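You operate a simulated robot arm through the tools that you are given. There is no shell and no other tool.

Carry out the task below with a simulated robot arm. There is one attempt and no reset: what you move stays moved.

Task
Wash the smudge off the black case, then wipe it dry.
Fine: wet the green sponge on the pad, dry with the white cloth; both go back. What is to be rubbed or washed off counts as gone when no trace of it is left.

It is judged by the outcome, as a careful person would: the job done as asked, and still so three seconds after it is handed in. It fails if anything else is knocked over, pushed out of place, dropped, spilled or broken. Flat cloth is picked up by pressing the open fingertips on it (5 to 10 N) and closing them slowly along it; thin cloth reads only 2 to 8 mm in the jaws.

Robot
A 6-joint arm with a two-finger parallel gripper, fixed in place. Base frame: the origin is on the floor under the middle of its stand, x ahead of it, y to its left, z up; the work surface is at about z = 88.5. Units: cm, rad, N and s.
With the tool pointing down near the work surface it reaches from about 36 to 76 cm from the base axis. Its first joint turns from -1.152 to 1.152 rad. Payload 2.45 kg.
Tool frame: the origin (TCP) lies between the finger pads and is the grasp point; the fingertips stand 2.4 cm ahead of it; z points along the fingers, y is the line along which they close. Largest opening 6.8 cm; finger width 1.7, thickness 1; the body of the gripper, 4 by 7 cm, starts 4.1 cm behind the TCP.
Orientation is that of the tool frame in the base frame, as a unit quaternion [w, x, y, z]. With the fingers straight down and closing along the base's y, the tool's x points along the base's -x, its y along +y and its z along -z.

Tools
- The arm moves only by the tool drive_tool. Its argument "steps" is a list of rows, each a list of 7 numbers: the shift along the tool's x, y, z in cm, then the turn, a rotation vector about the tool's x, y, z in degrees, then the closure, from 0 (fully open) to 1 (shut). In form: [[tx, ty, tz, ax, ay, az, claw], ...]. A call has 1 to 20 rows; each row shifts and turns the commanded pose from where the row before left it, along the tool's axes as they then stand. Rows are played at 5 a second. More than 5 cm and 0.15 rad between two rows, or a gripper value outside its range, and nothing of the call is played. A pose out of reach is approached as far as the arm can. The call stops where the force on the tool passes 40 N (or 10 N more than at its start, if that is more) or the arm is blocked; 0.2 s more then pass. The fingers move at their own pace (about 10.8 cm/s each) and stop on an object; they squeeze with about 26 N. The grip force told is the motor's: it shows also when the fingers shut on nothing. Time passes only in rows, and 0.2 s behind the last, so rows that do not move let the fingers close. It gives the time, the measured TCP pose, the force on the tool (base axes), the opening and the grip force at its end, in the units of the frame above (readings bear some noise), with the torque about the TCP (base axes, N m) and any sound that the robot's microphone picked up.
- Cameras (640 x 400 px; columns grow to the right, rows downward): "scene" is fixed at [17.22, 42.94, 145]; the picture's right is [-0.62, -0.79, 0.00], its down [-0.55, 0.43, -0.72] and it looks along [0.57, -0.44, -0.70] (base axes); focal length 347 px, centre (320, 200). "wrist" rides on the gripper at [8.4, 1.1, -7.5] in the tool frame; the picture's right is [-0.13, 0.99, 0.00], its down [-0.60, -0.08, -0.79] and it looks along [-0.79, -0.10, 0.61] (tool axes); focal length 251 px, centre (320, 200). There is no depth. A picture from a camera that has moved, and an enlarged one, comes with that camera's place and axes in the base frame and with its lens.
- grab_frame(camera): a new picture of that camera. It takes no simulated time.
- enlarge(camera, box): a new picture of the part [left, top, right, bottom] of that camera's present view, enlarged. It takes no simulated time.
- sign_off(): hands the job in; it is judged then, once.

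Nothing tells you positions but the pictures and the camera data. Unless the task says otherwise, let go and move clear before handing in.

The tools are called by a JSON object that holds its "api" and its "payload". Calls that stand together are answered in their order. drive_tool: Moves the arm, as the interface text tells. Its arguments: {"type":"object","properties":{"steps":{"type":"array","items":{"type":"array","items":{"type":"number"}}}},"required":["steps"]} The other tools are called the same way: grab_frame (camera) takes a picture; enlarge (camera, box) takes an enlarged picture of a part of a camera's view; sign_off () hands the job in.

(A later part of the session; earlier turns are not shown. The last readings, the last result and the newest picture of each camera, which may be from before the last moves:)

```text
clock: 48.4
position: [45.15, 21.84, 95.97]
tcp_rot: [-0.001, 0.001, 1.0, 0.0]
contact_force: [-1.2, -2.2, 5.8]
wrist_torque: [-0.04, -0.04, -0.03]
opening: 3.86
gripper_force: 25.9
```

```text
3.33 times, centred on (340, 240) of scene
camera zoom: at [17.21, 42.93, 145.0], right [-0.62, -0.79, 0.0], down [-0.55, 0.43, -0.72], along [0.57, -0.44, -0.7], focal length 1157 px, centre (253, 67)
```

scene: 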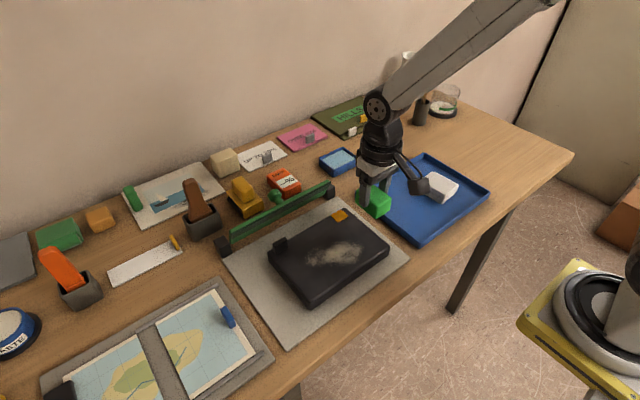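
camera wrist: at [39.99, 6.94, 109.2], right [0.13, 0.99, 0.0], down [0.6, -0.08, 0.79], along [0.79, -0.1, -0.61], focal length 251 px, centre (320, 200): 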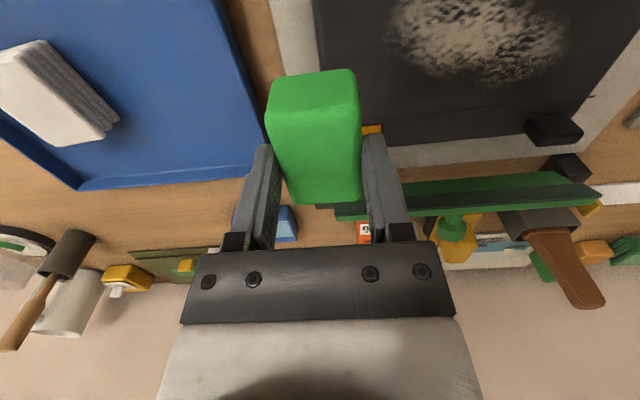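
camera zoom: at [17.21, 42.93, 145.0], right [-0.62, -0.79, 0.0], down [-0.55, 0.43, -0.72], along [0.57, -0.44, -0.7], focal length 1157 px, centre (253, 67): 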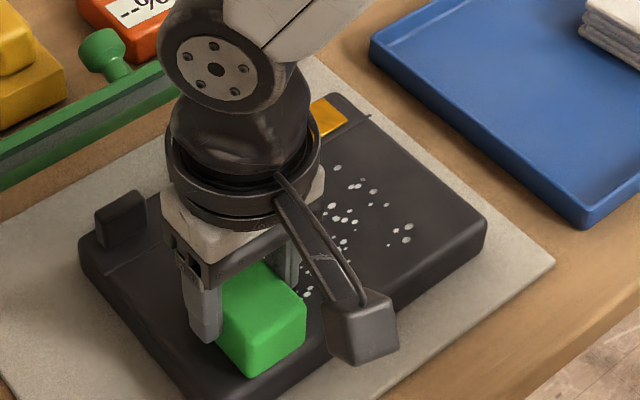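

{"api": "drive_tool", "payload": {"steps": [[0, -0.78, -0.005, 0, 0, 0, 0.75], [0, -0.78, -0.012, 0, 0, 0, 0.75], [0, -0.78, -0.012, 0, 0, 0, 0.75], [0, -0.78, -0.012, 0, 0, 0, 0.75], [0, -0.78, -0.012, 0, 0, 0, 0.75], [0, -0.78, -0.012, 0, 0, 0, 0.75], [0, -0.78, -0.012, 0, 0, 0, 0.75], [0, -0.78, -0.012, 0, 0, 0, 0.75]]}}

{"api": "drive_tool", "payload": {"steps": [[0, -0.78, -0.012, 0, 0, 0, 0.75], [0, -0.78, -0.012, 0, 0, 0, 0.75], [0, -0.78, -0.012, 0, 0, 0, 0.75], [0, -0.78, -0.012, 0, 0, 0, 0.75], [0, -0.78, -0.012, 0, 0, 0, 0.75], [0, -0.78, -0.012, 0, 0, 0, 0.75], [0, -0.78, -0.012, 0, 0, 0, 0.75], [0, -0.78, -0.012, 0, 0, 0, 0.75], [0, 0, -0.3, 0, 0, 0, 0.75], [0, 0, -1.0, 0, 0, 0, 0.75], [0, 0, -2.0, 0, 0, 0, 0.75], [0, 0, -2.0, 0, 0, 0, 0.75], [0, -1, -2.0, 0, 0, 0, 0.75], [0, -2, -1.0, 0, 0, 0, 0.75], [0, 0, 0, 0, 0, 0, 0.75]]}}

{"api": "enlarge", "payload": {"camera": "scene", "box": [260, 180, 420, 300]}}

{"api": "grab_frame", "payload": {"camera": "wrist"}}

```text
clock: 50.2
position: [45.27, 15.5, 96.04]
tcp_rot: [0.0, 0.0, 1.0, 0.0]
contact_force: [0.4, 0.9, 1.9]
wrist_torque: [-0.03, 0.03, 0.0]
opening: 3.89
gripper_force: 26.2
```

```text
clock: 53.4
position: [45.36, 6.36, 104.37]
tcp_rot: [-0.001, 0.0, 1.0, 0.0]
contact_force: [0.6, 0.8, -0.7]
wrist_torque: [0.0, 0.03, -0.02]
opening: 3.9
gripper_force: 26.0
```

```text
3.33 times, centred on (340, 240) of scene
camera zoom: at [17.22, 42.94, 145.0], right [-0.62, -0.79, 0.0], down [-0.55, 0.43, -0.72], along [0.57, -0.44, -0.7], focal length 1157 px, centre (253, 67)
```

zoom: 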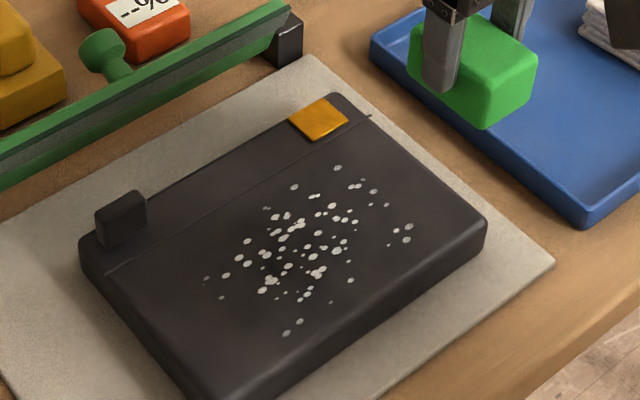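

```text
taken
camera wrist: at [36.97, 7.28, 111.74], right [0.13, 0.99, 0.0], down [0.6, -0.08, 0.79], along [0.79, -0.1, -0.61], focal length 251 px, centre (320, 200)
```

wrist: 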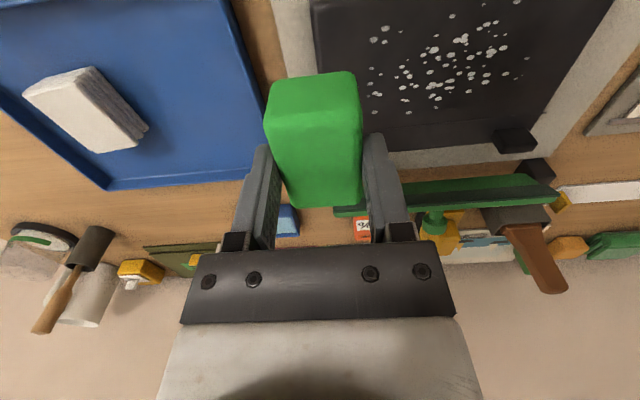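

Only droplets remain visible. I'll inspect closely for any faint traces of the smudge before putting the sponge back.

{"api": "enlarge", "payload": {"camera": "scene", "box": [300, 220, 380, 275]}}

{"api": "enlarge", "payload": {"camera": "wrist", "box": [310, 0, 600, 160]}}

```text
7.27 times, centred on (340, 248) of scene
camera zoom: at [17.22, 42.94, 145.0], right [-0.62, -0.79, 0.0], down [-0.55, 0.43, -0.72], along [0.57, -0.44, -0.7], focal length 2525 px, centre (174, -146)
```

zoom: 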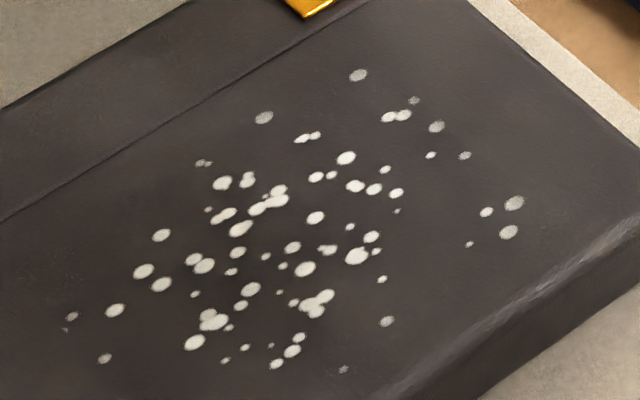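

```text
2.21 times, centred on (455, 80) of wrist
camera zoom: at [36.97, 7.28, 111.74], right [0.13, 0.99, 0.0], down [0.6, -0.08, 0.79], along [0.79, -0.1, -0.61], focal length 555 px, centre (22, 465)
```

zoom: 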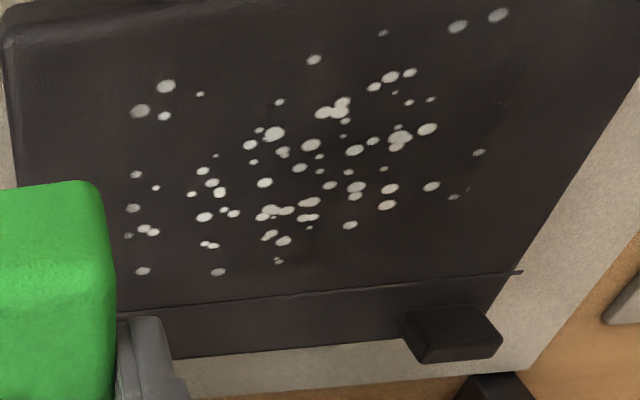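

No trace of the smudge remains—just water droplets. Now I'll return the sponge to its original spot in the tray at (48.9,−7.0).

{"api": "drive_tool", "payload": {"steps": [[-0.5, -2.2, 0, 0, 0, 0, 0.75], [-0.6, -2.3, 0, 0, 0, 0, 0.75], [-0.6, -2.3, 0, 0, 0, 0, 0.75], [-0.6, -2.3, 0, 0, 0, 0, 0.75], [-0.6, -2.3, 0, 0, 0, 0, 0.75], [-0.6, -1.93, 0, 0, 0, 0, 0.75], [0, 0, 1.5, 0, 0, 0, 0.75], [0, 0, 2, 0, 0, 0, 0.75], [0, 0, 2, 0, 0, 0, 0.75], [0, 0, 2, 0, 0, 0, 0.75], [0, 0, 1.5, 0, 0, 0, 0.75], [0, 0, 1.0, 0, 0, 0, 0.75], [0, 0, 0.5, 0, 0, 0, 0.75], [0, 0, 0, 0, 0, 0, 0.75]]}}

{"api": "grab_frame", "payload": {"camera": "wrist"}}

{"api": "enlarge", "payload": {"camera": "scene", "box": [350, 120, 510, 250]}}

```text
clock: 56.4
position: [48.86, -6.89, 93.88]
tcp_rot: [0.0, 0.0, 1.0, 0.0]
contact_force: [-0.6, 0.6, -0.1]
wrist_torque: [0.0, 0.01, 0.02]
opening: 3.87
gripper_force: 25.7
```

```text
taken
camera wrist: at [40.51, -6.01, 101.23], right [0.13, 0.99, 0.0], down [0.6, -0.08, 0.79], along [0.79, -0.1, -0.61], focal length 251 px, centre (320, 200)
```

wrist: 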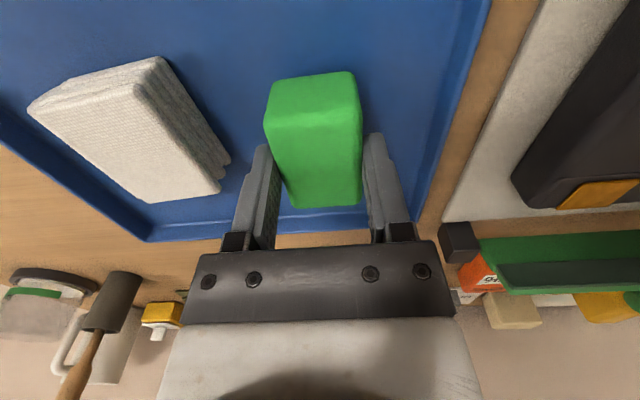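

```text
3.08 times, centred on (430, 185) of scene
camera zoom: at [17.22, 42.94, 145.0], right [-0.62, -0.79, 0.0], down [-0.55, 0.43, -0.72], along [0.57, -0.44, -0.7], focal length 1068 px, centre (-18, 246)
```

zoom: 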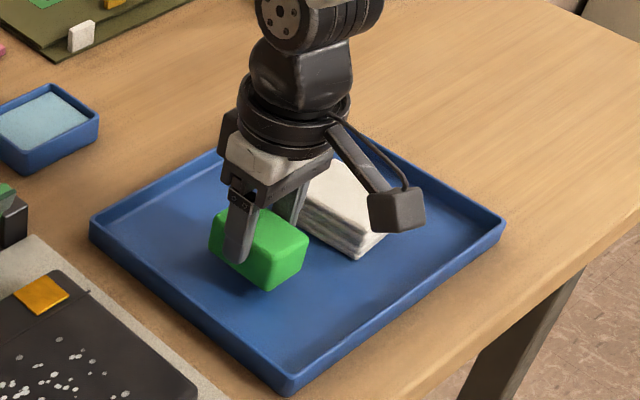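

{"api": "drive_tool", "payload": {"steps": [[0, 0, 0.3, 0, 0, 0, 0.75], [0, 0, 0.25, 0, 0, 0, 0.75], [0, 0, 0.15, 0, 0, 0, 0.75], [0, 0, 0, 0, 0, 0, 0.75]]}}

```text
clock: 57.4
position: [48.72, -6.87, 93.05]
tcp_rot: [0.0, 0.0, 1.0, 0.0]
contact_force: [-0.2, -0.6, 0.4]
wrist_torque: [0.0, 0.02, -0.01]
opening: 3.87
gripper_force: 26.3
```

{"api": "drive_tool", "payload": {"steps": [[0, 0, 0.08, 0, 0, 0, 0.75], [0, 0, 0.06, 0, 0, 0, 0.75], [0, 0, 0, 0, 0, 0, 0.75]]}}

```text
clock: 58.2
position: [48.63, -6.98, 92.86]
tcp_rot: [0.0, 0.001, 1.0, 0.0]
contact_force: [-0.1, 0.3, -0.5]
wrist_torque: [0.04, -0.01, 0.01]
opening: 3.88
gripper_force: 26.1
```

{"api": "drive_tool", "payload": {"steps": [[0, 0, 0.06, 0, 0, 0, 0.75], [0, 0, 0.06, 0, 0, 0, 0.75], [0, 0, 0, 0, 0, 0, 0.75]]}}

```text
clock: 59.0
position: [48.77, -6.95, 92.86]
tcp_rot: [0.0, 0.0, 1.0, 0.0]
contact_force: [0.4, -0.6, 1.0]
wrist_torque: [-0.02, -0.01, 0.0]
opening: 3.87
gripper_force: 25.7
```

Very near touch-down. One more small step, then release slowly.

{"api": "drive_tool", "payload": {"steps": [[0, 0, 0.05, 0, 0, 0, 0.75], [0, 0, 0, 0, 0, 0, 0.75]]}}

```text
clock: 59.6
position: [48.8, -6.92, 92.73]
tcp_rot: [0.0, -0.001, 1.0, 0.0]
contact_force: [0.7, -0.1, -1.4]
wrist_torque: [0.02, 0.01, 0.01]
opening: 3.87
gripper_force: 26.1
```

{"api": "drive_tool", "payload": {"steps": [[0, 0, 0.06, 0, 0, 0, 0.75], [0, 0, 0.04, 0, 0, 0, 0.75], [0, 0, 0, 0, 0, 0, 0.75]]}}

{"api": "enlarge", "payload": {"camera": "scene", "box": [390, 150, 470, 220]}}

```text
clock: 60.4
position: [48.76, -6.98, 92.54]
tcp_rot: [0.0, 0.0, 1.0, 0.0]
contact_force: [0.1, 0.0, 0.1]
wrist_torque: [0.01, -0.02, 0.01]
opening: 3.88
gripper_force: 26.2
```

```text
5.71 times, centred on (430, 185) of scene
camera zoom: at [17.22, 42.94, 145.0], right [-0.62, -0.79, 0.0], down [-0.55, 0.43, -0.72], along [0.57, -0.44, -0.7], focal length 1984 px, centre (-309, 286)
```

zoom: 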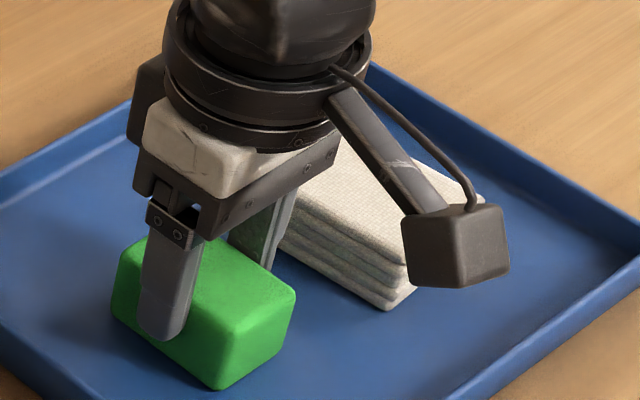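

The sponge seems to have slid up a little in the jaws, so its bottom is closer to the tips. I'll keep lowering in tiny steps until it touches.

{"api": "drive_tool", "payload": {"steps": [[0, 0, 0.05, 0, 0, 0, 0.75], [0, 0, 0.05, 0, 0, 0, 0.75], [0, 0, 0, 0, 0, 0, 0.75]]}}

{"api": "enlarge", "payload": {"camera": "wrist", "box": [200, 40, 440, 220]}}

```text
clock: 61.2
position: [48.81, -7.03, 92.5]
tcp_rot: [0.0, 0.0, 1.0, 0.0]
contact_force: [-5.8, 0.0, 19.6]
wrist_torque: [0.06, 0.24, 0.0]
opening: 3.86
gripper_force: 26.0
```

```text
2.22 times, centred on (320, 130) of wrist
camera zoom: at [40.44, -6.08, 100.04], right [0.13, 0.99, 0.0], down [0.6, -0.08, 0.79], along [0.79, -0.1, -0.61], focal length 559 px, centre (320, 356)
```

zoom: 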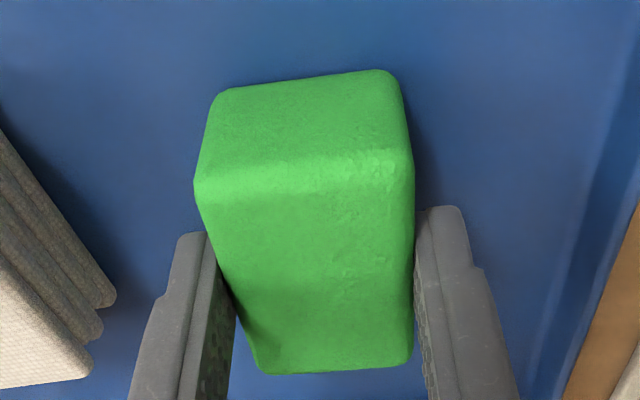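

Touched down. I'll ease off slightly and release the sponge, opening slowly, then lift.

{"api": "drive_tool", "payload": {"steps": [[0, 0, -0.08, 0, 0, 0, 0.75], [0, 0, 0, 0, 0, 0, 0.6], [0, 0, 0, 0, 0, 0, 0.42], [0, 0, 0, 0, 0, 0, 0.36], [0, 0, 0, 0, 0, 0, 0.25], [0, 0, 0, 0, 0, 0, 0.0], [0, 0, 0, 0, 0, 0, 0.0], [0, 0, -0.5, 0, 0, 0, 0], [0, 0, -1, 0, 0, 0, 0], [0, 0, -2, 0, 0, 0, 0], [0, 0, -2, 0, 0, 0, 0], [0, 0, 0, 0, 0, 0, 0]]}}

{"api": "grab_frame", "payload": {"camera": "wrist"}}

{"api": "enlarge", "payload": {"camera": "scene", "box": [350, 120, 510, 250]}}

```text
clock: 63.8
position: [48.75, -6.96, 98.02]
tcp_rot: [0.0, 0.0, 1.0, -0.001]
contact_force: [-0.8, 0.2, 0.0]
wrist_torque: [0.0, 0.03, 0.01]
opening: 6.81
gripper_force: 0.0
```

```text
taken
camera wrist: at [40.4, -6.09, 105.48], right [0.13, 0.99, 0.0], down [0.6, -0.08, 0.79], along [0.79, -0.1, -0.61], focal length 251 px, centre (320, 200)
```

wrist: 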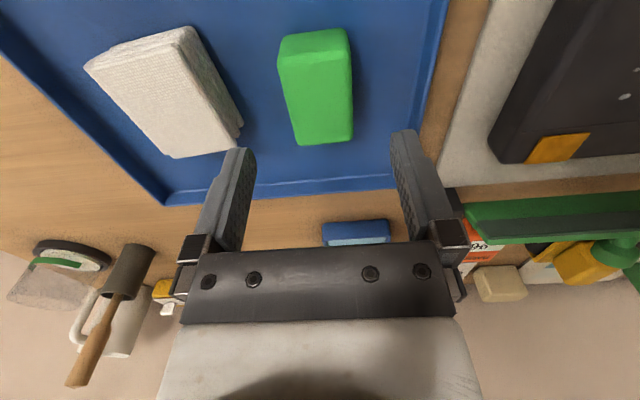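

```text
3.08 times, centred on (430, 185) of scene
camera zoom: at [17.22, 42.94, 145.0], right [-0.62, -0.79, 0.0], down [-0.55, 0.43, -0.72], along [0.57, -0.44, -0.7], focal length 1068 px, centre (-18, 246)
```

zoom: 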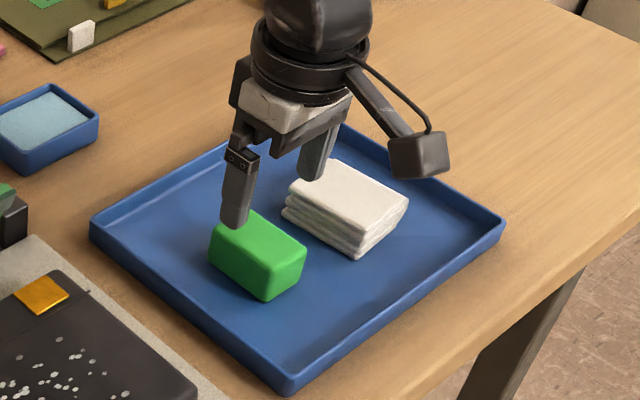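

The sponge is back in its place. Next is the cloth, so I'll move over it and look closely.

{"api": "drive_tool", "payload": {"steps": [[0.8, -1.6, -0.7, 0, 0, 0, 0], [0.9, -1.6, -0.8, 0, 0, 0, 0], [0.9, -1.6, -0.8, 0, 0, 0, 0], [0.9, -1.6, -0.8, 0, 0, 0, 0], [0.9, -1.6, -0.8, 0, 0, 0, 0], [0, 0, 0, 0, 0, 0, 0]]}}

{"api": "grab_frame", "payload": {"camera": "wrist"}}

{"api": "enlarge", "payload": {"camera": "wrist", "box": [200, 20, 440, 170]}}

{"api": "enlarge", "payload": {"camera": "scene", "box": [390, 140, 500, 230]}}

```text
clock: 65.2
position: [44.34, -14.94, 101.97]
tcp_rot: [0.0, 0.0, 1.0, 0.0]
contact_force: [0.7, -0.1, -0.2]
wrist_torque: [0.0, 0.01, 0.01]
opening: 6.8
gripper_force: 0.2
```

```text
taken
camera wrist: at [35.97, -13.97, 109.46], right [0.13, 0.99, 0.0], down [0.6, -0.08, 0.79], along [0.79, -0.1, -0.61], focal length 251 px, centre (320, 200)
```

wrist: 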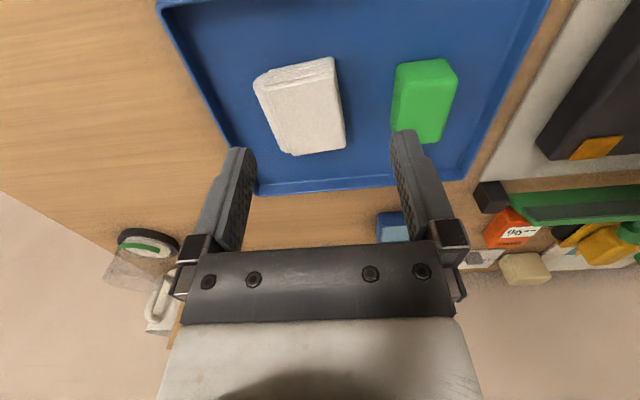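

```text
2.67 times, centred on (320, 95) of wrist
camera zoom: at [35.97, -13.97, 109.46], right [0.13, 0.99, 0.0], down [0.6, -0.08, 0.79], along [0.79, -0.1, -0.61], focal length 670 px, centre (320, 480)
```

zoom: 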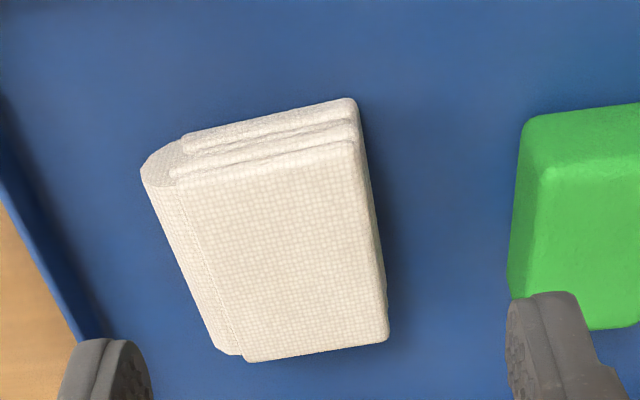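

```text
4.44 times, centred on (445, 185) of scene
camera zoom: at [17.22, 42.94, 145.0], right [-0.62, -0.79, 0.0], down [-0.55, 0.43, -0.72], along [0.57, -0.44, -0.7], focal length 1543 px, centre (-236, 267)
```

zoom: 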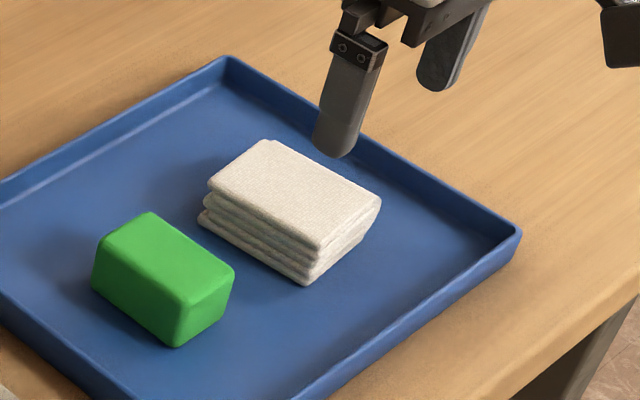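

The cloth is a folded stack about 6.3 cm wide (fold on the left) and 7 cm long, top at z ≈ 91.5, turned about 4°, centered near (48.2,−17.0). I'll hover over it with the tool turned to match and check the clearance of the fingers.

{"api": "drive_tool", "payload": {"steps": [[-1.29, -0.68, 1.2, 0, 0, 0, 0], [-1.29, -0.68, 1.5, 0, 0, 0, 0], [-1.28, -0.68, 1.5, 0, 0, 0, 0], [0, 0, 0.8, 0, 0, -4, 0], [0, 0, 0, 0, 0, 0, 0]]}}

{"api": "grab_frame", "payload": {"camera": "wrist"}}

{"api": "enlarge", "payload": {"camera": "wrist", "box": [200, 20, 440, 170]}}

{"api": "enlarge", "payload": {"camera": "scene", "box": [390, 140, 500, 230]}}

```text
clock: 66.4
position: [48.19, -17.1, 97.06]
tcp_rot: [0.0, -0.036, 0.999, 0.0]
contact_force: [0.4, -1.1, 0.7]
wrist_torque: [-0.02, 0.0, 0.02]
opening: 6.82
gripper_force: 0.1
```

```text
taken
camera wrist: at [39.85, -16.67, 104.42], right [0.06, 1.0, 0.0], down [0.61, -0.04, 0.79], along [0.79, -0.05, -0.61], focal length 251 px, centre (320, 200)
```

wrist: 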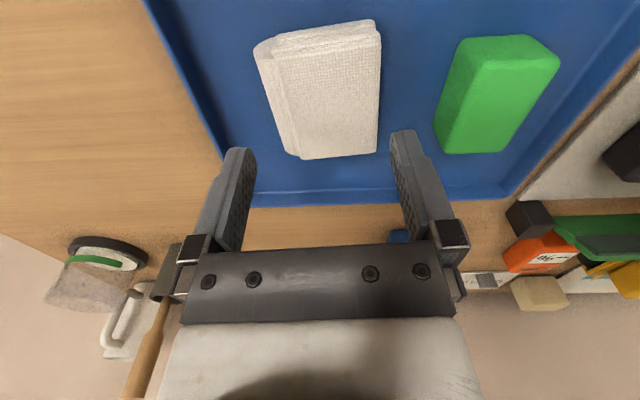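

```text
2.67 times, centred on (320, 95) of wrist
camera zoom: at [39.85, -16.67, 104.42], right [0.06, 1.0, 0.0], down [0.61, -0.04, 0.79], along [0.79, -0.05, -0.61], focal length 670 px, centre (320, 480)
```

zoom: 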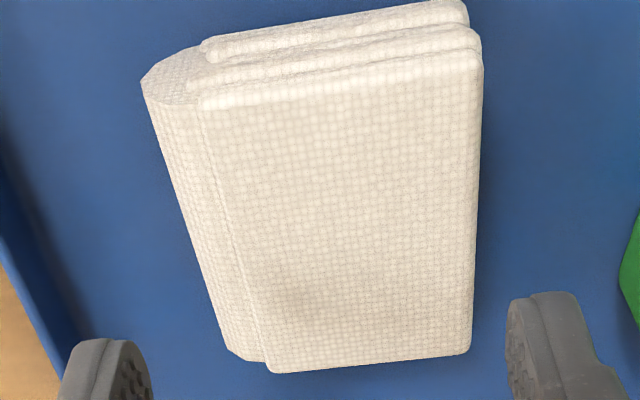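

```text
4.44 times, centred on (445, 185) of scene
camera zoom: at [17.22, 42.94, 145.0], right [-0.62, -0.79, 0.0], down [-0.55, 0.43, -0.72], along [0.57, -0.44, -0.7], focal length 1543 px, centre (-236, 267)
```

zoom: 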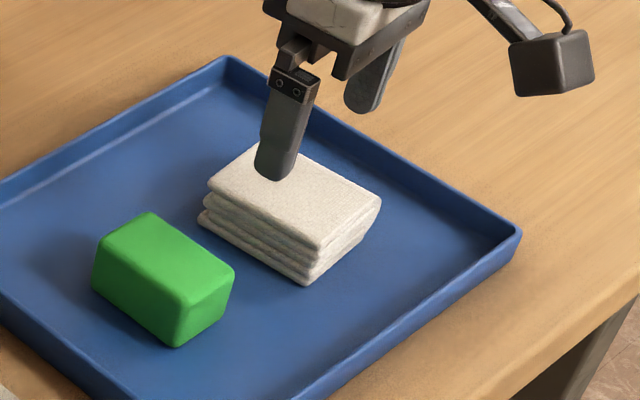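

In the tool frame the cloth spans about y −3.1 to +3.3, leaving ~0.2 cm per side. I'll shift 0.1 cm and lower to just above the cloth to verify.

{"api": "drive_tool", "payload": {"steps": [[0, 0.1, 0.8, 0, 0, 0, 0], [0, 0, 0.8, 0, 0, 0, 0], [0, 0, 0.7, 0, 0, 0, 0], [0, 0, 0.4, 0, 0, 0, 0], [0, 0, 0, 0, 0, 0, 0]]}}

{"api": "enlarge", "payload": {"camera": "wrist", "box": [200, 20, 440, 200]}}

{"api": "enlarge", "payload": {"camera": "scene", "box": [390, 140, 500, 230]}}

```text
clock: 67.6
position: [48.25, -16.99, 94.38]
tcp_rot: [0.0, -0.036, 0.999, 0.0]
contact_force: [0.3, 0.3, 0.0]
wrist_torque: [-0.02, 0.02, 0.01]
opening: 6.81
gripper_force: 0.1
```

```text
2.22 times, centred on (320, 110) of wrist
camera zoom: at [39.78, -16.58, 101.78], right [0.06, 1.0, 0.0], down [0.61, -0.04, 0.79], along [0.79, -0.05, -0.61], focal length 559 px, centre (320, 400)
```

zoom: 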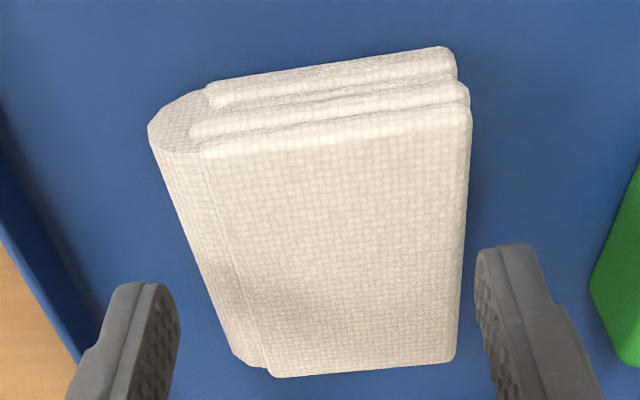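

```text
4.44 times, centred on (445, 185) of scene
camera zoom: at [17.22, 42.94, 145.0], right [-0.62, -0.79, 0.0], down [-0.55, 0.43, -0.72], along [0.57, -0.44, -0.7], focal length 1543 px, centre (-236, 267)
```

zoom: 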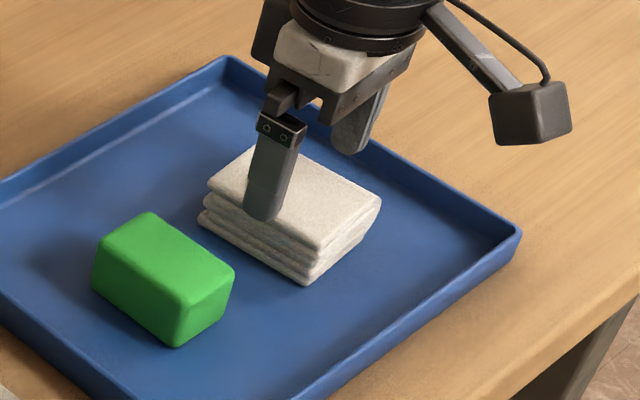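

Both fingertips clear the cloth edges. I'll descend alongside it slowly, checking force.

{"api": "drive_tool", "payload": {"steps": [[0, 0, 0.3, 0, 0, 0, 0], [0, 0, 0.3, 0, 0, 0, 0], [0, 0, 0.3, 0, 0, 0, 0], [0, 0, 0, 0, 0, 0, 0]]}}

{"api": "enlarge", "payload": {"camera": "wrist", "box": [200, 20, 440, 200]}}

```text
clock: 68.6
position: [48.26, -16.84, 93.35]
tcp_rot: [0.0, -0.035, 0.999, 0.0]
contact_force: [-0.4, -0.3, 0.7]
wrist_torque: [0.0, 0.02, 0.01]
opening: 6.79
gripper_force: 0.1
```

```text
2.22 times, centred on (320, 110) of wrist
camera zoom: at [39.84, -16.55, 100.82], right [0.06, 1.0, 0.0], down [0.61, -0.04, 0.79], along [0.79, -0.05, -0.61], focal length 559 px, centre (320, 400)
```

zoom: 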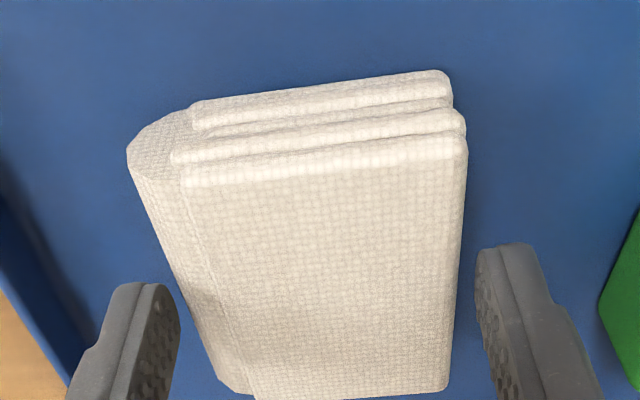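

No contact; the fingers straddle the cloth. I'll lower a further 0.85 cm and close slowly.

{"api": "drive_tool", "payload": {"steps": [[0, 0, 0.3, 0, 0, 0, 0], [0, 0, 0.3, 0, 0, 0, 0], [0, 0, 0.25, 0, 0, 0, 0], [0, 0, 0, 0, 0, 0, 0], [0, 0, 0, 0, 0, 0, 0.05], [0, 0, 0, 0, 0, 0, 0.1], [0, 0, 0, 0, 0, 0, 0.15], [0, 0, 0, 0, 0, 0, 0.15]]}}

{"api": "enlarge", "payload": {"camera": "wrist", "box": [200, 20, 440, 200]}}

{"api": "enlarge", "payload": {"camera": "scene", "box": [390, 140, 500, 230]}}

```text
clock: 70.4
position: [48.21, -16.93, 92.54]
tcp_rot: [0.0, -0.035, 0.999, 0.0]
contact_force: [-0.1, 0.6, -0.9]
wrist_torque: [0.02, 0.02, 0.02]
opening: 5.77
gripper_force: 0.1
```

```text
2.22 times, centred on (320, 110) of wrist
camera zoom: at [39.86, -16.57, 99.99], right [0.06, 1.0, 0.0], down [0.61, -0.04, 0.79], along [0.79, -0.05, -0.61], focal length 559 px, centre (320, 400)
```

zoom: 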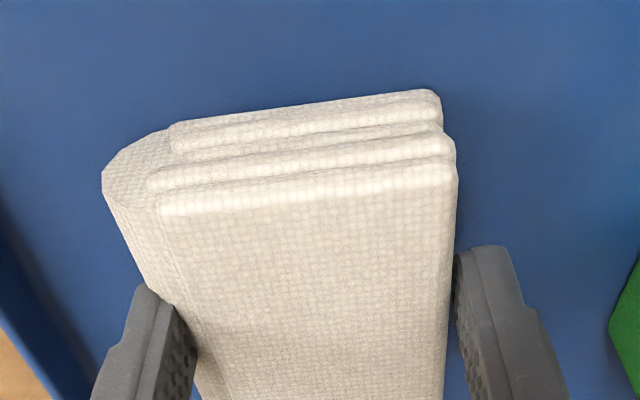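

```text
4.44 times, centred on (445, 185) of scene
camera zoom: at [17.22, 42.94, 145.0], right [-0.62, -0.79, 0.0], down [-0.55, 0.43, -0.72], along [0.57, -0.44, -0.7], focal length 1543 px, centre (-236, 267)
```

zoom: 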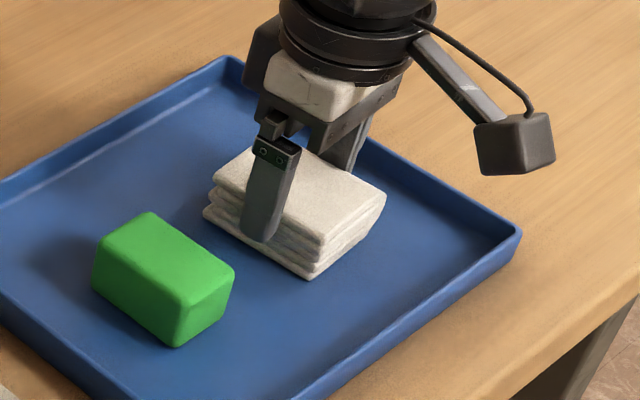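

Closing continues; the fingers are centring the cloth. I'll keep closing until force builds.

{"api": "drive_tool", "payload": {"steps": [[0, 0, 0, 0, 0, 0, 0.18], [0, 0, 0, 0, 0, 0, 0.21], [0, 0, 0, 0, 0, 0, 0.24], [0, 0, 0, 0, 0, 0, 0.27], [0, 0, 0, 0, 0, 0, 0.3], [0, 0, 0, 0, 0, 0, 0.3]]}}

{"api": "enlarge", "payload": {"camera": "wrist", "box": [200, 20, 440, 200]}}

```text
clock: 71.8
position: [48.31, -16.89, 92.59]
tcp_rot: [0.0, -0.035, 0.999, 0.001]
contact_force: [0.0, 0.6, -0.5]
wrist_torque: [-0.05, 0.01, 0.02]
opening: 5.5
gripper_force: 26.4
```

```text
2.22 times, centred on (320, 110) of wrist
camera zoom: at [39.86, -16.57, 99.99], right [0.06, 1.0, 0.0], down [0.61, -0.04, 0.79], along [0.79, -0.05, -0.61], focal length 559 px, centre (320, 400)
```

zoom: 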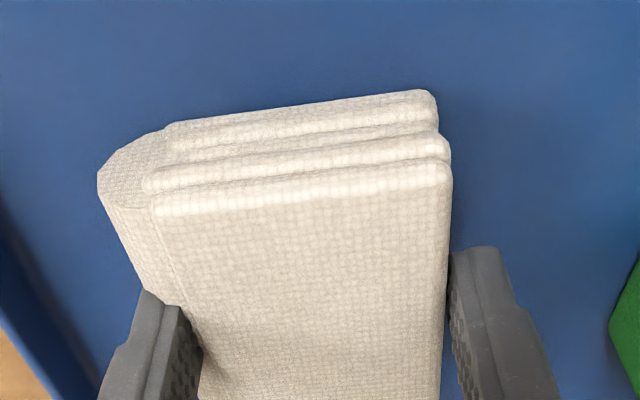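

Gripped firmly at 5.5 cm. I'll lift it and check that it comes up whole.

{"api": "drive_tool", "payload": {"steps": [[0, 0, -0.4, 0, 0, 0, 0.35], [0, 0, -0.8, 0, 0, 0, 0.35], [0, 0, -1.2, 0, 0, 0, 0.35], [0, 0, -1.6, 0, 0, 0, 0.35], [0, 0, -2, 0, 0, 0, 0.35], [0, 0, -2, 0, 0, 0, 0.35], [0, 0, 0, 0, 0, 0, 0.35]]}}

{"api": "grab_frame", "payload": {"camera": "wrist"}}

{"api": "enlarge", "payload": {"camera": "scene", "box": [370, 110, 510, 230]}}

```text
clock: 73.4
position: [48.38, -16.97, 100.59]
tcp_rot: [0.0, -0.035, 0.999, 0.0]
contact_force: [-0.2, 0.1, -1.2]
wrist_torque: [-0.02, -0.02, 0.01]
opening: 5.49
gripper_force: 26.1
```

```text
taken
camera wrist: at [39.88, -16.56, 107.96], right [0.06, 1.0, 0.0], down [0.61, -0.04, 0.79], along [0.79, -0.05, -0.61], focal length 251 px, centre (320, 200)
```

wrist: 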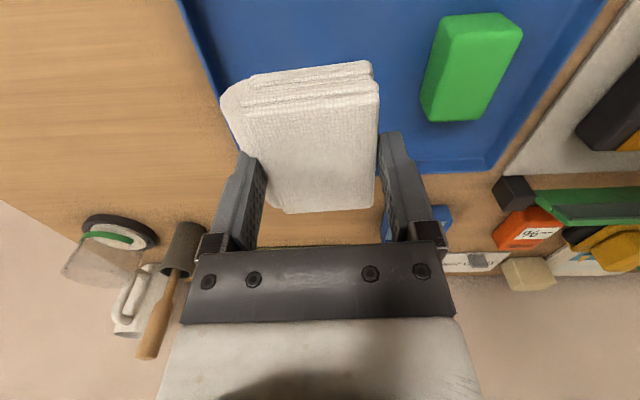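

```text
3.33 times, centred on (440, 170) of scene
camera zoom: at [17.22, 42.94, 145.0], right [-0.62, -0.79, 0.0], down [-0.55, 0.43, -0.72], along [0.57, -0.44, -0.7], focal length 1157 px, centre (-80, 300)
```

zoom: 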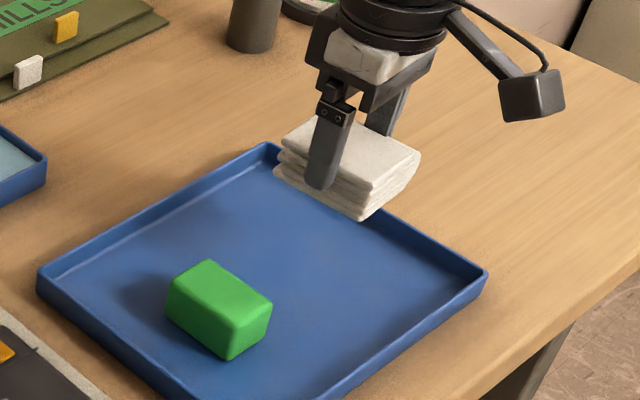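

The cloth is lifted as one folded bundle. I'll straighten the tool and carry it over to the case.

{"api": "drive_tool", "payload": {"steps": [[0, 0, -0.5, 0, 0, 4, 0.35], [0, 1.6, 0, 0, 0, 0, 0.35], [0, 2.4, 0, 0, 0, 0, 0.35], [0, 2.6, 0, 0, 0, 0, 0.35], [0, 2.6, 0, 0, 0, 0, 0.35], [0, 2.6, 0, 0, 0, 0, 0.35], [0, 2.6, 0, 0, 0, 0, 0.35], [0, 2.6, 0, 0, 0, 0, 0.35], [0, 2.6, 0, 0, 0, 0, 0.35], [0, 2.6, 0, 0, 0, 0, 0.35], [0, 2.6, 0, 0, 0, 0, 0.35], [0, 1.8, 0, 0, 0, 0, 0.35], [0, 0, 1.5, 0, 0, 0, 0.35], [0, 0, 1.2, 0, 0, 0, 0.35], [0, 0, 0.8, 0, 0, 0, 0.35], [0, 0, 0.5, 0, 0, 0, 0.35], [0, 0, 0, 0, 0, 0, 0.35]]}}

{"api": "grab_frame", "payload": {"camera": "wrist"}}

{"api": "enlarge", "payload": {"camera": "scene", "box": [260, 180, 420, 300]}}

```text
clock: 77.0
position: [48.27, 9.71, 97.03]
tcp_rot: [0.0, 0.0, 1.0, 0.0]
contact_force: [0.8, 0.2, -1.1]
wrist_torque: [0.03, -0.02, 0.02]
opening: 5.53
gripper_force: 26.5
```

```text
taken
camera wrist: at [39.9, 10.57, 104.44], right [0.13, 0.99, 0.0], down [0.6, -0.08, 0.79], along [0.79, -0.1, -0.61], focal length 251 px, centre (320, 200)
```

wrist: 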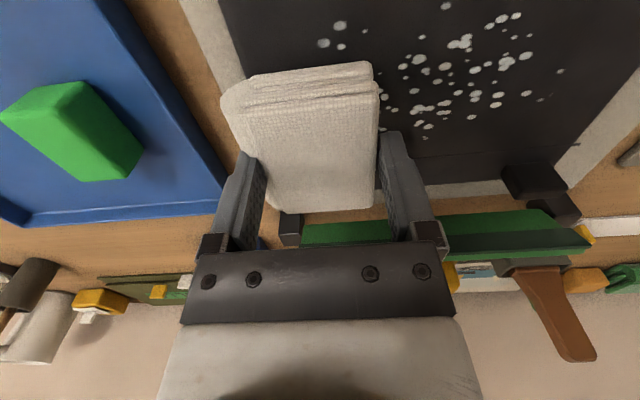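

```text
3.33 times, centred on (340, 240) of scene
camera zoom: at [17.22, 42.94, 145.0], right [-0.62, -0.79, 0.0], down [-0.55, 0.43, -0.72], along [0.57, -0.44, -0.7], focal length 1157 px, centre (253, 67)
```

zoom: 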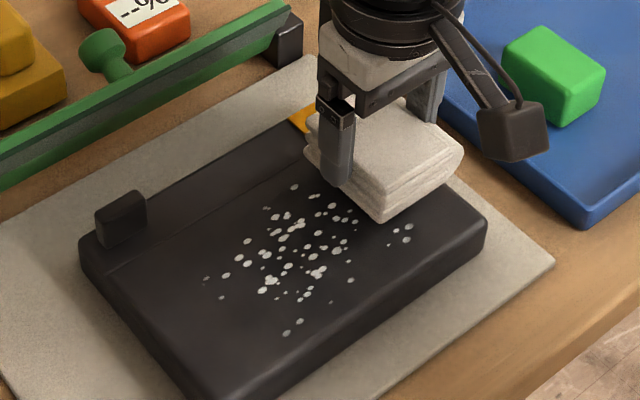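

The cloth hovers over the right end of the case. I'll lower gently until it touches.

{"api": "drive_tool", "payload": {"steps": [[0, 0, 0.25, 0, 0, 0, 0.35], [0, 0, 0.25, 0, 0, 0, 0.35], [0, 0, 0.2, 0, 0, 0, 0.35], [0, 0, 0, 0, 0, 0, 0.35]]}}

```text
clock: 78.0
position: [48.29, 9.74, 96.5]
tcp_rot: [0.0, 0.0, 1.0, 0.0]
contact_force: [-0.6, 0.4, -0.2]
wrist_torque: [0.01, 0.0, 0.06]
opening: 5.52
gripper_force: 26.0
```

{"api": "drive_tool", "payload": {"steps": [[0, 0, 0.1, 0, 0, 0, 0.35], [0, 0, 0.1, 0, 0, 0, 0.35], [0, 0, 0.1, 0, 0, 0, 0.35], [0, 0, 0, 0, 0, 0, 0.35]]}}

```text
clock: 79.0
position: [48.23, 9.77, 96.17]
tcp_rot: [0.0, 0.0, 1.0, 0.0]
contact_force: [0.7, 0.1, -1.3]
wrist_torque: [0.01, 0.01, -0.02]
opening: 5.5
gripper_force: 25.7
```

{"api": "drive_tool", "payload": {"steps": [[0, 0, 0.08, 0, 0, 0, 0.35], [0, 0, 0.08, 0, 0, 0, 0.35], [0, 0, 0, 0, 0, 0, 0.35]]}}

{"api": "enlarge", "payload": {"camera": "scene", "box": [320, 190, 400, 250]}}

```text
clock: 79.8
position: [48.21, 9.77, 95.86]
tcp_rot: [-0.001, 0.0, 1.0, 0.001]
contact_force: [0.1, -0.4, 0.4]
wrist_torque: [0.01, 0.0, -0.02]
opening: 5.51
gripper_force: 26.2
```

```text
6.67 times, centred on (360, 220) of scene
camera zoom: at [17.22, 42.94, 145.0], right [-0.62, -0.79, 0.0], down [-0.55, 0.43, -0.72], along [0.57, -0.44, -0.7], focal length 2315 px, centre (53, 67)
```

zoom: 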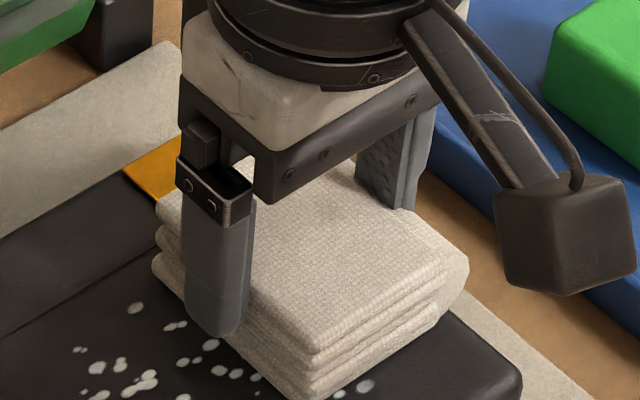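

{"api": "drive_tool", "payload": {"steps": [[0, 0, 0.08, 0, 0, 0, 0.35], [0, 0, 0.08, 0, 0, 0, 0.35], [0, 0, 0, 0, 0, 0, 0.35]]}}

```text
clock: 80.6
position: [48.22, 9.57, 95.81]
tcp_rot: [0.0, 0.0, 1.0, -0.001]
contact_force: [-10.2, -1.8, 28.3]
wrist_torque: [-0.05, 0.4, 0.05]
opening: 5.52
gripper_force: 25.8
```

Contact at about z = 95.85, a bit too firm. I'll back off 0.1 and begin wiping in +y, following the slight slope.

{"api": "drive_tool", "payload": {"steps": [[0, 0, -0.1, 0, 0, 0, 0.35], [0, 0, 0, 0, 0, 0, 0.35], [0, 0.4, 0.006, 0, 0, 0, 0.35], [0, 0.7, 0.011, 0, 0, 0, 0.35], [0, 0.7, 0.011, 0, 0, 0, 0.35]]}}

{"api": "enlarge", "payload": {"camera": "scene", "box": [260, 180, 420, 300]}}

```text
clock: 81.8
position: [48.21, 11.61, 95.85]
tcp_rot: [-0.001, 0.0, 1.0, 0.0]
contact_force: [-0.5, -7.9, 17.3]
wrist_torque: [-0.26, -0.06, -0.04]
opening: 5.51
gripper_force: 25.9
```

```text
3.33 times, centred on (340, 240) of scene
camera zoom: at [17.19, 42.91, 145.01], right [-0.62, -0.79, 0.0], down [-0.55, 0.43, -0.72], along [0.57, -0.44, -0.7], focal length 1157 px, centre (253, 67)
```

zoom: 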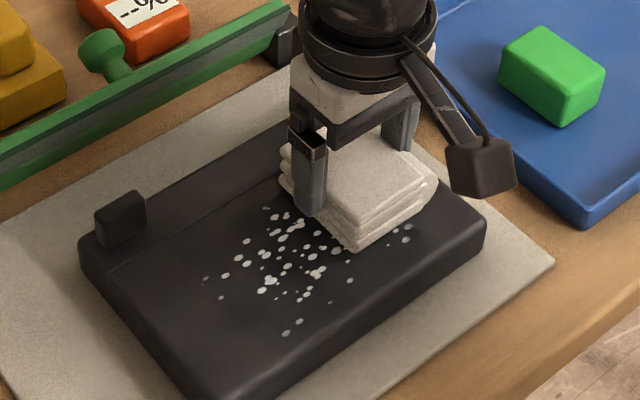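

The case stays put. I'll ease pressure a little and continue across to y ≈ 22.

{"api": "drive_tool", "payload": {"steps": [[0, 0.7, -0.03, 0, 0, 0, 0.35], [0, 0.78, 0.012, 0, 0, 0, 0.35], [0, 0.78, 0.012, 0, 0, 0, 0.35], [0, 0.78, 0.012, 0, 0, 0, 0.35], [0, 0.78, 0.012, 0, 0, 0, 0.35], [0, 0.78, 0.012, 0, 0, 0, 0.35], [0, 0.78, 0.012, 0, 0, 0, 0.35]]}}

{"api": "drive_tool", "payload": {"steps": [[0, 0.78, 0.012, 0, 0, 0, 0.35], [0, 0.78, 0.012, 0, 0, 0, 0.35], [0, 0.78, 0.012, 0, 0, 0, 0.35], [0, 0.78, 0.012, 0, 0, 0, 0.35], [0, 0.78, 0.012, 0, 0, 0, 0.35], [0, 0.78, 0.012, 0, 0, 0, 0.35], [0, 0.6, 0.009, 0, 0, 0, 0.35]]}}

{"api": "enlarge", "payload": {"camera": "scene", "box": [260, 180, 420, 300]}}

```text
clock: 83.4
position: [48.27, 16.94, 95.89]
tcp_rot: [0.0, -0.001, 1.0, 0.0]
contact_force: [0.8, -2.0, 5.4]
wrist_torque: [-0.1, 0.02, 0.02]
opening: 5.49
gripper_force: 25.9
```

```text
clock: 85.0
position: [48.2, 22.29, 95.78]
tcp_rot: [0.0, 0.0, 1.0, 0.0]
contact_force: [1.1, -7.8, 19.9]
wrist_torque: [-0.28, -0.02, 0.03]
opening: 5.5
gripper_force: 26.0
```

```text
3.33 times, centred on (340, 240) of scene
camera zoom: at [17.19, 42.9, 145.01], right [-0.62, -0.79, 0.0], down [-0.55, 0.43, -0.72], along [0.57, -0.44, -0.7], focal length 1157 px, centre (253, 67)
```

zoom: 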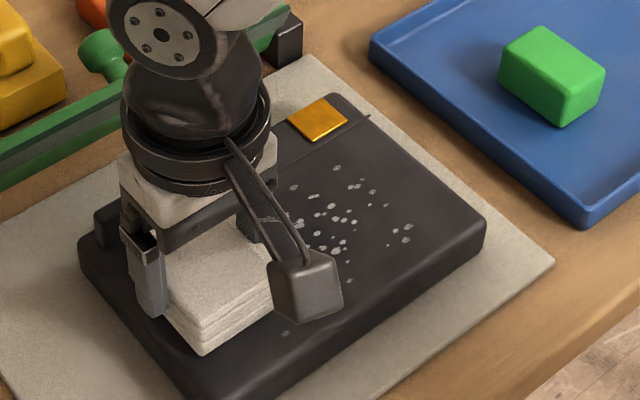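

Droplets fade with each pass. I'll stroke back over the same band, keeping the pressure around 10–15 N.

{"api": "drive_tool", "payload": {"steps": [[0, -0.4, -0.04, 0, 0, 0, 0.35], [0, -0.78, -0.004, 0, 0, 0, 0.35], [0, -0.78, -0.004, 0, 0, 0, 0.35], [0, -0.78, -0.004, 0, 0, 0, 0.35], [0, -0.78, -0.004, 0, 0, 0, 0.35], [0, -0.78, -0.004, 0, 0, 0, 0.35], [0, -0.78, -0.008, 0, 0, 0, 0.35], [0, -0.78, -0.008, 0, 0, 0, 0.35]]}}

{"api": "drive_tool", "payload": {"steps": [[0, -0.78, -0.012, 0, 0, 0, 0.35], [0, -0.78, -0.012, 0, 0, 0, 0.35], [0, -0.78, -0.012, 0, 0, 0, 0.35], [0, -0.78, -0.012, 0, 0, 0, 0.35], [0, -0.78, -0.012, 0, 0, 0, 0.35], [0, -0.78, -0.012, 0, 0, 0, 0.35], [0, -0.78, -0.012, 0, 0, 0, 0.35], [0, -0.78, -0.012, 0, 0, 0, 0.35]]}}

{"api": "enlarge", "payload": {"camera": "scene", "box": [260, 180, 420, 300]}}

```text
clock: 86.8
position: [48.11, 16.37, 95.87]
tcp_rot: [0.0, 0.001, 1.0, 0.0]
contact_force: [0.5, 7.8, 16.7]
wrist_torque: [0.32, -0.22, 0.02]
opening: 5.49
gripper_force: 26.2
```

```text
clock: 88.6
position: [48.3, 10.07, 95.78]
tcp_rot: [-0.001, -0.001, 1.0, 0.0]
contact_force: [0.2, -0.6, -0.1]
wrist_torque: [0.06, 0.0, -0.01]
opening: 5.49
gripper_force: 26.3
```

```text
3.33 times, centred on (340, 240) of scene
camera zoom: at [17.22, 42.94, 145.0], right [-0.62, -0.79, 0.0], down [-0.55, 0.43, -0.72], along [0.57, -0.44, -0.7], focal length 1157 px, centre (253, 67)
```

zoom: 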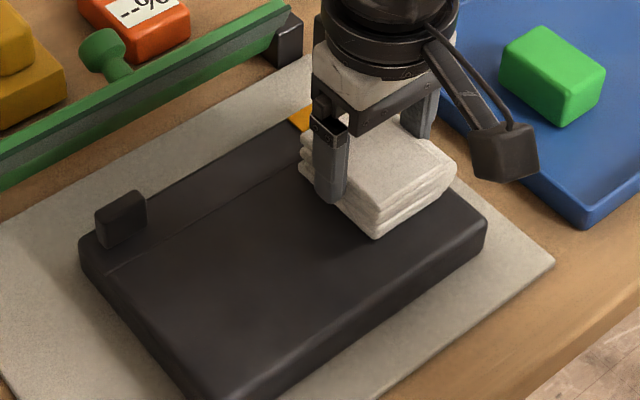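

The droplets in view are gone. I'll re-establish contact here and do another pass on the near side (x ≈ 46) to be sure everything is dry.

{"api": "drive_tool", "payload": {"steps": [[0, 0, 0.06, 0, 0, 0, 0.35], [0, 0, 0, 0, 0, 0, 0.35]]}}

```text
clock: 89.2
position: [48.36, 10.05, 95.86]
tcp_rot: [0.0, 0.0, 1.0, 0.0]
contact_force: [0.0, -0.5, -0.5]
wrist_torque: [0.04, 0.0, 0.01]
opening: 5.45
gripper_force: 25.6
```

{"api": "drive_tool", "payload": {"steps": [[0, 0, 0.05, 0, 0, 0, 0.35], [0, 0, 0.04, 0, 0, 0, 0.35], [0, 0, 0, 0, 0, 0, 0.35]]}}

```text
clock: 90.0
position: [48.22, 10.08, 95.79]
tcp_rot: [0.0, -0.001, 1.0, 0.0]
contact_force: [0.5, -0.7, 3.9]
wrist_torque: [-0.08, 0.12, 0.02]
opening: 5.52
gripper_force: 25.9
```

{"api": "drive_tool", "payload": {"steps": [[0, -0.5, 0.05, 0, 0, 0, 0.35], [0, -0.5, 0, 0, 0, 0, 0.35], [0.7, 0, 0, 0, 0, 0, 0.35], [0.8, 0, 0, 0, 0, 0, 0.35], [0.8, 0, 0, 0, 0, 0, 0.35], [0, 0.5, 0, 0, 0, 0, 0.35], [0, 0.7, 0.005, 0, 0, 0, 0.35], [0, 0.78, 0.006, 0, 0, 0, 0.35], [0, 0.78, 0.006, 0, 0, 0, 0.35]]}}

{"api": "enlarge", "payload": {"camera": "scene", "box": [260, 180, 420, 300]}}

```text
clock: 91.6
position: [45.97, 10.03, 95.72]
tcp_rot: [-0.001, 0.0, 1.0, 0.0]
contact_force: [-2.7, -1.5, 9.9]
wrist_torque: [0.07, 0.0, 0.0]
opening: 5.49
gripper_force: 26.2
stopped in row 8: the force on the tool passed its limit at 41 N (the readings are from after the stop); the commanded pose is now the measured one
```

```text
3.33 times, centred on (340, 240) of scene
camera zoom: at [17.2, 42.94, 145.0], right [-0.62, -0.79, 0.0], down [-0.55, 0.43, -0.72], along [0.57, -0.44, -0.7], focal length 1157 px, centre (253, 67)
```

zoom: 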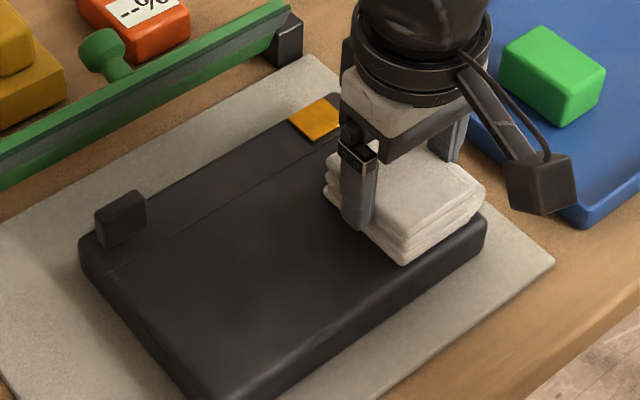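

A force spike stopped the stroke. I'll lift a bit and check how the cloth sits in the jaws.

{"api": "drive_tool", "payload": {"steps": [[0, 0, -0.5, 0, 0, 0, 0.35], [0, 0, -1.0, 0, 0, 0, 0.35], [0, 0, -1.0, 0, 0, 0, 0.35], [0, 0, 0, 0, 0, 0, 0.35]]}}

{"api": "grab_frame", "payload": {"camera": "wrist"}}

{"api": "enlarge", "payload": {"camera": "scene", "box": [310, 170, 410, 250]}}

```text
clock: 92.6
position: [46.07, 10.02, 98.12]
tcp_rot: [0.0, -0.001, 1.0, 0.0]
contact_force: [0.4, -0.3, -0.2]
wrist_torque: [-0.01, 0.01, -0.02]
opening: 5.52
gripper_force: 26.0
```

```text
taken
camera wrist: at [37.64, 10.96, 105.61], right [0.13, 0.99, 0.0], down [0.6, -0.08, 0.79], along [0.79, -0.1, -0.61], focal length 251 px, centre (320, 200)
```

wrist: 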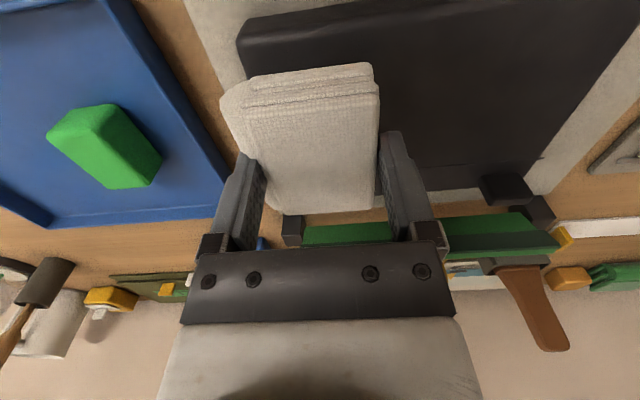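

```text
5.00 times, centred on (360, 210) of scene
camera zoom: at [17.22, 42.94, 145.0], right [-0.62, -0.79, 0.0], down [-0.55, 0.43, -0.72], along [0.57, -0.44, -0.7], focal length 1736 px, centre (120, 150)
```

zoom: 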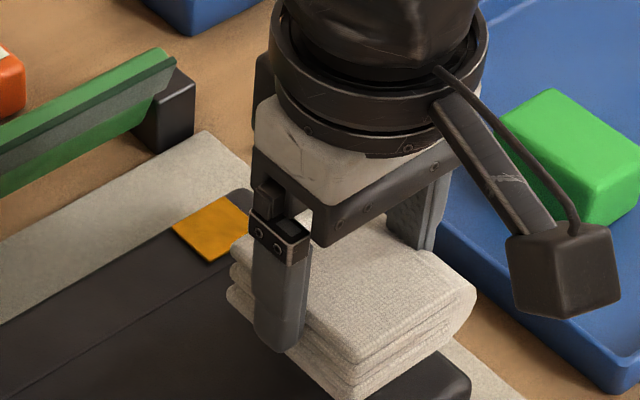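

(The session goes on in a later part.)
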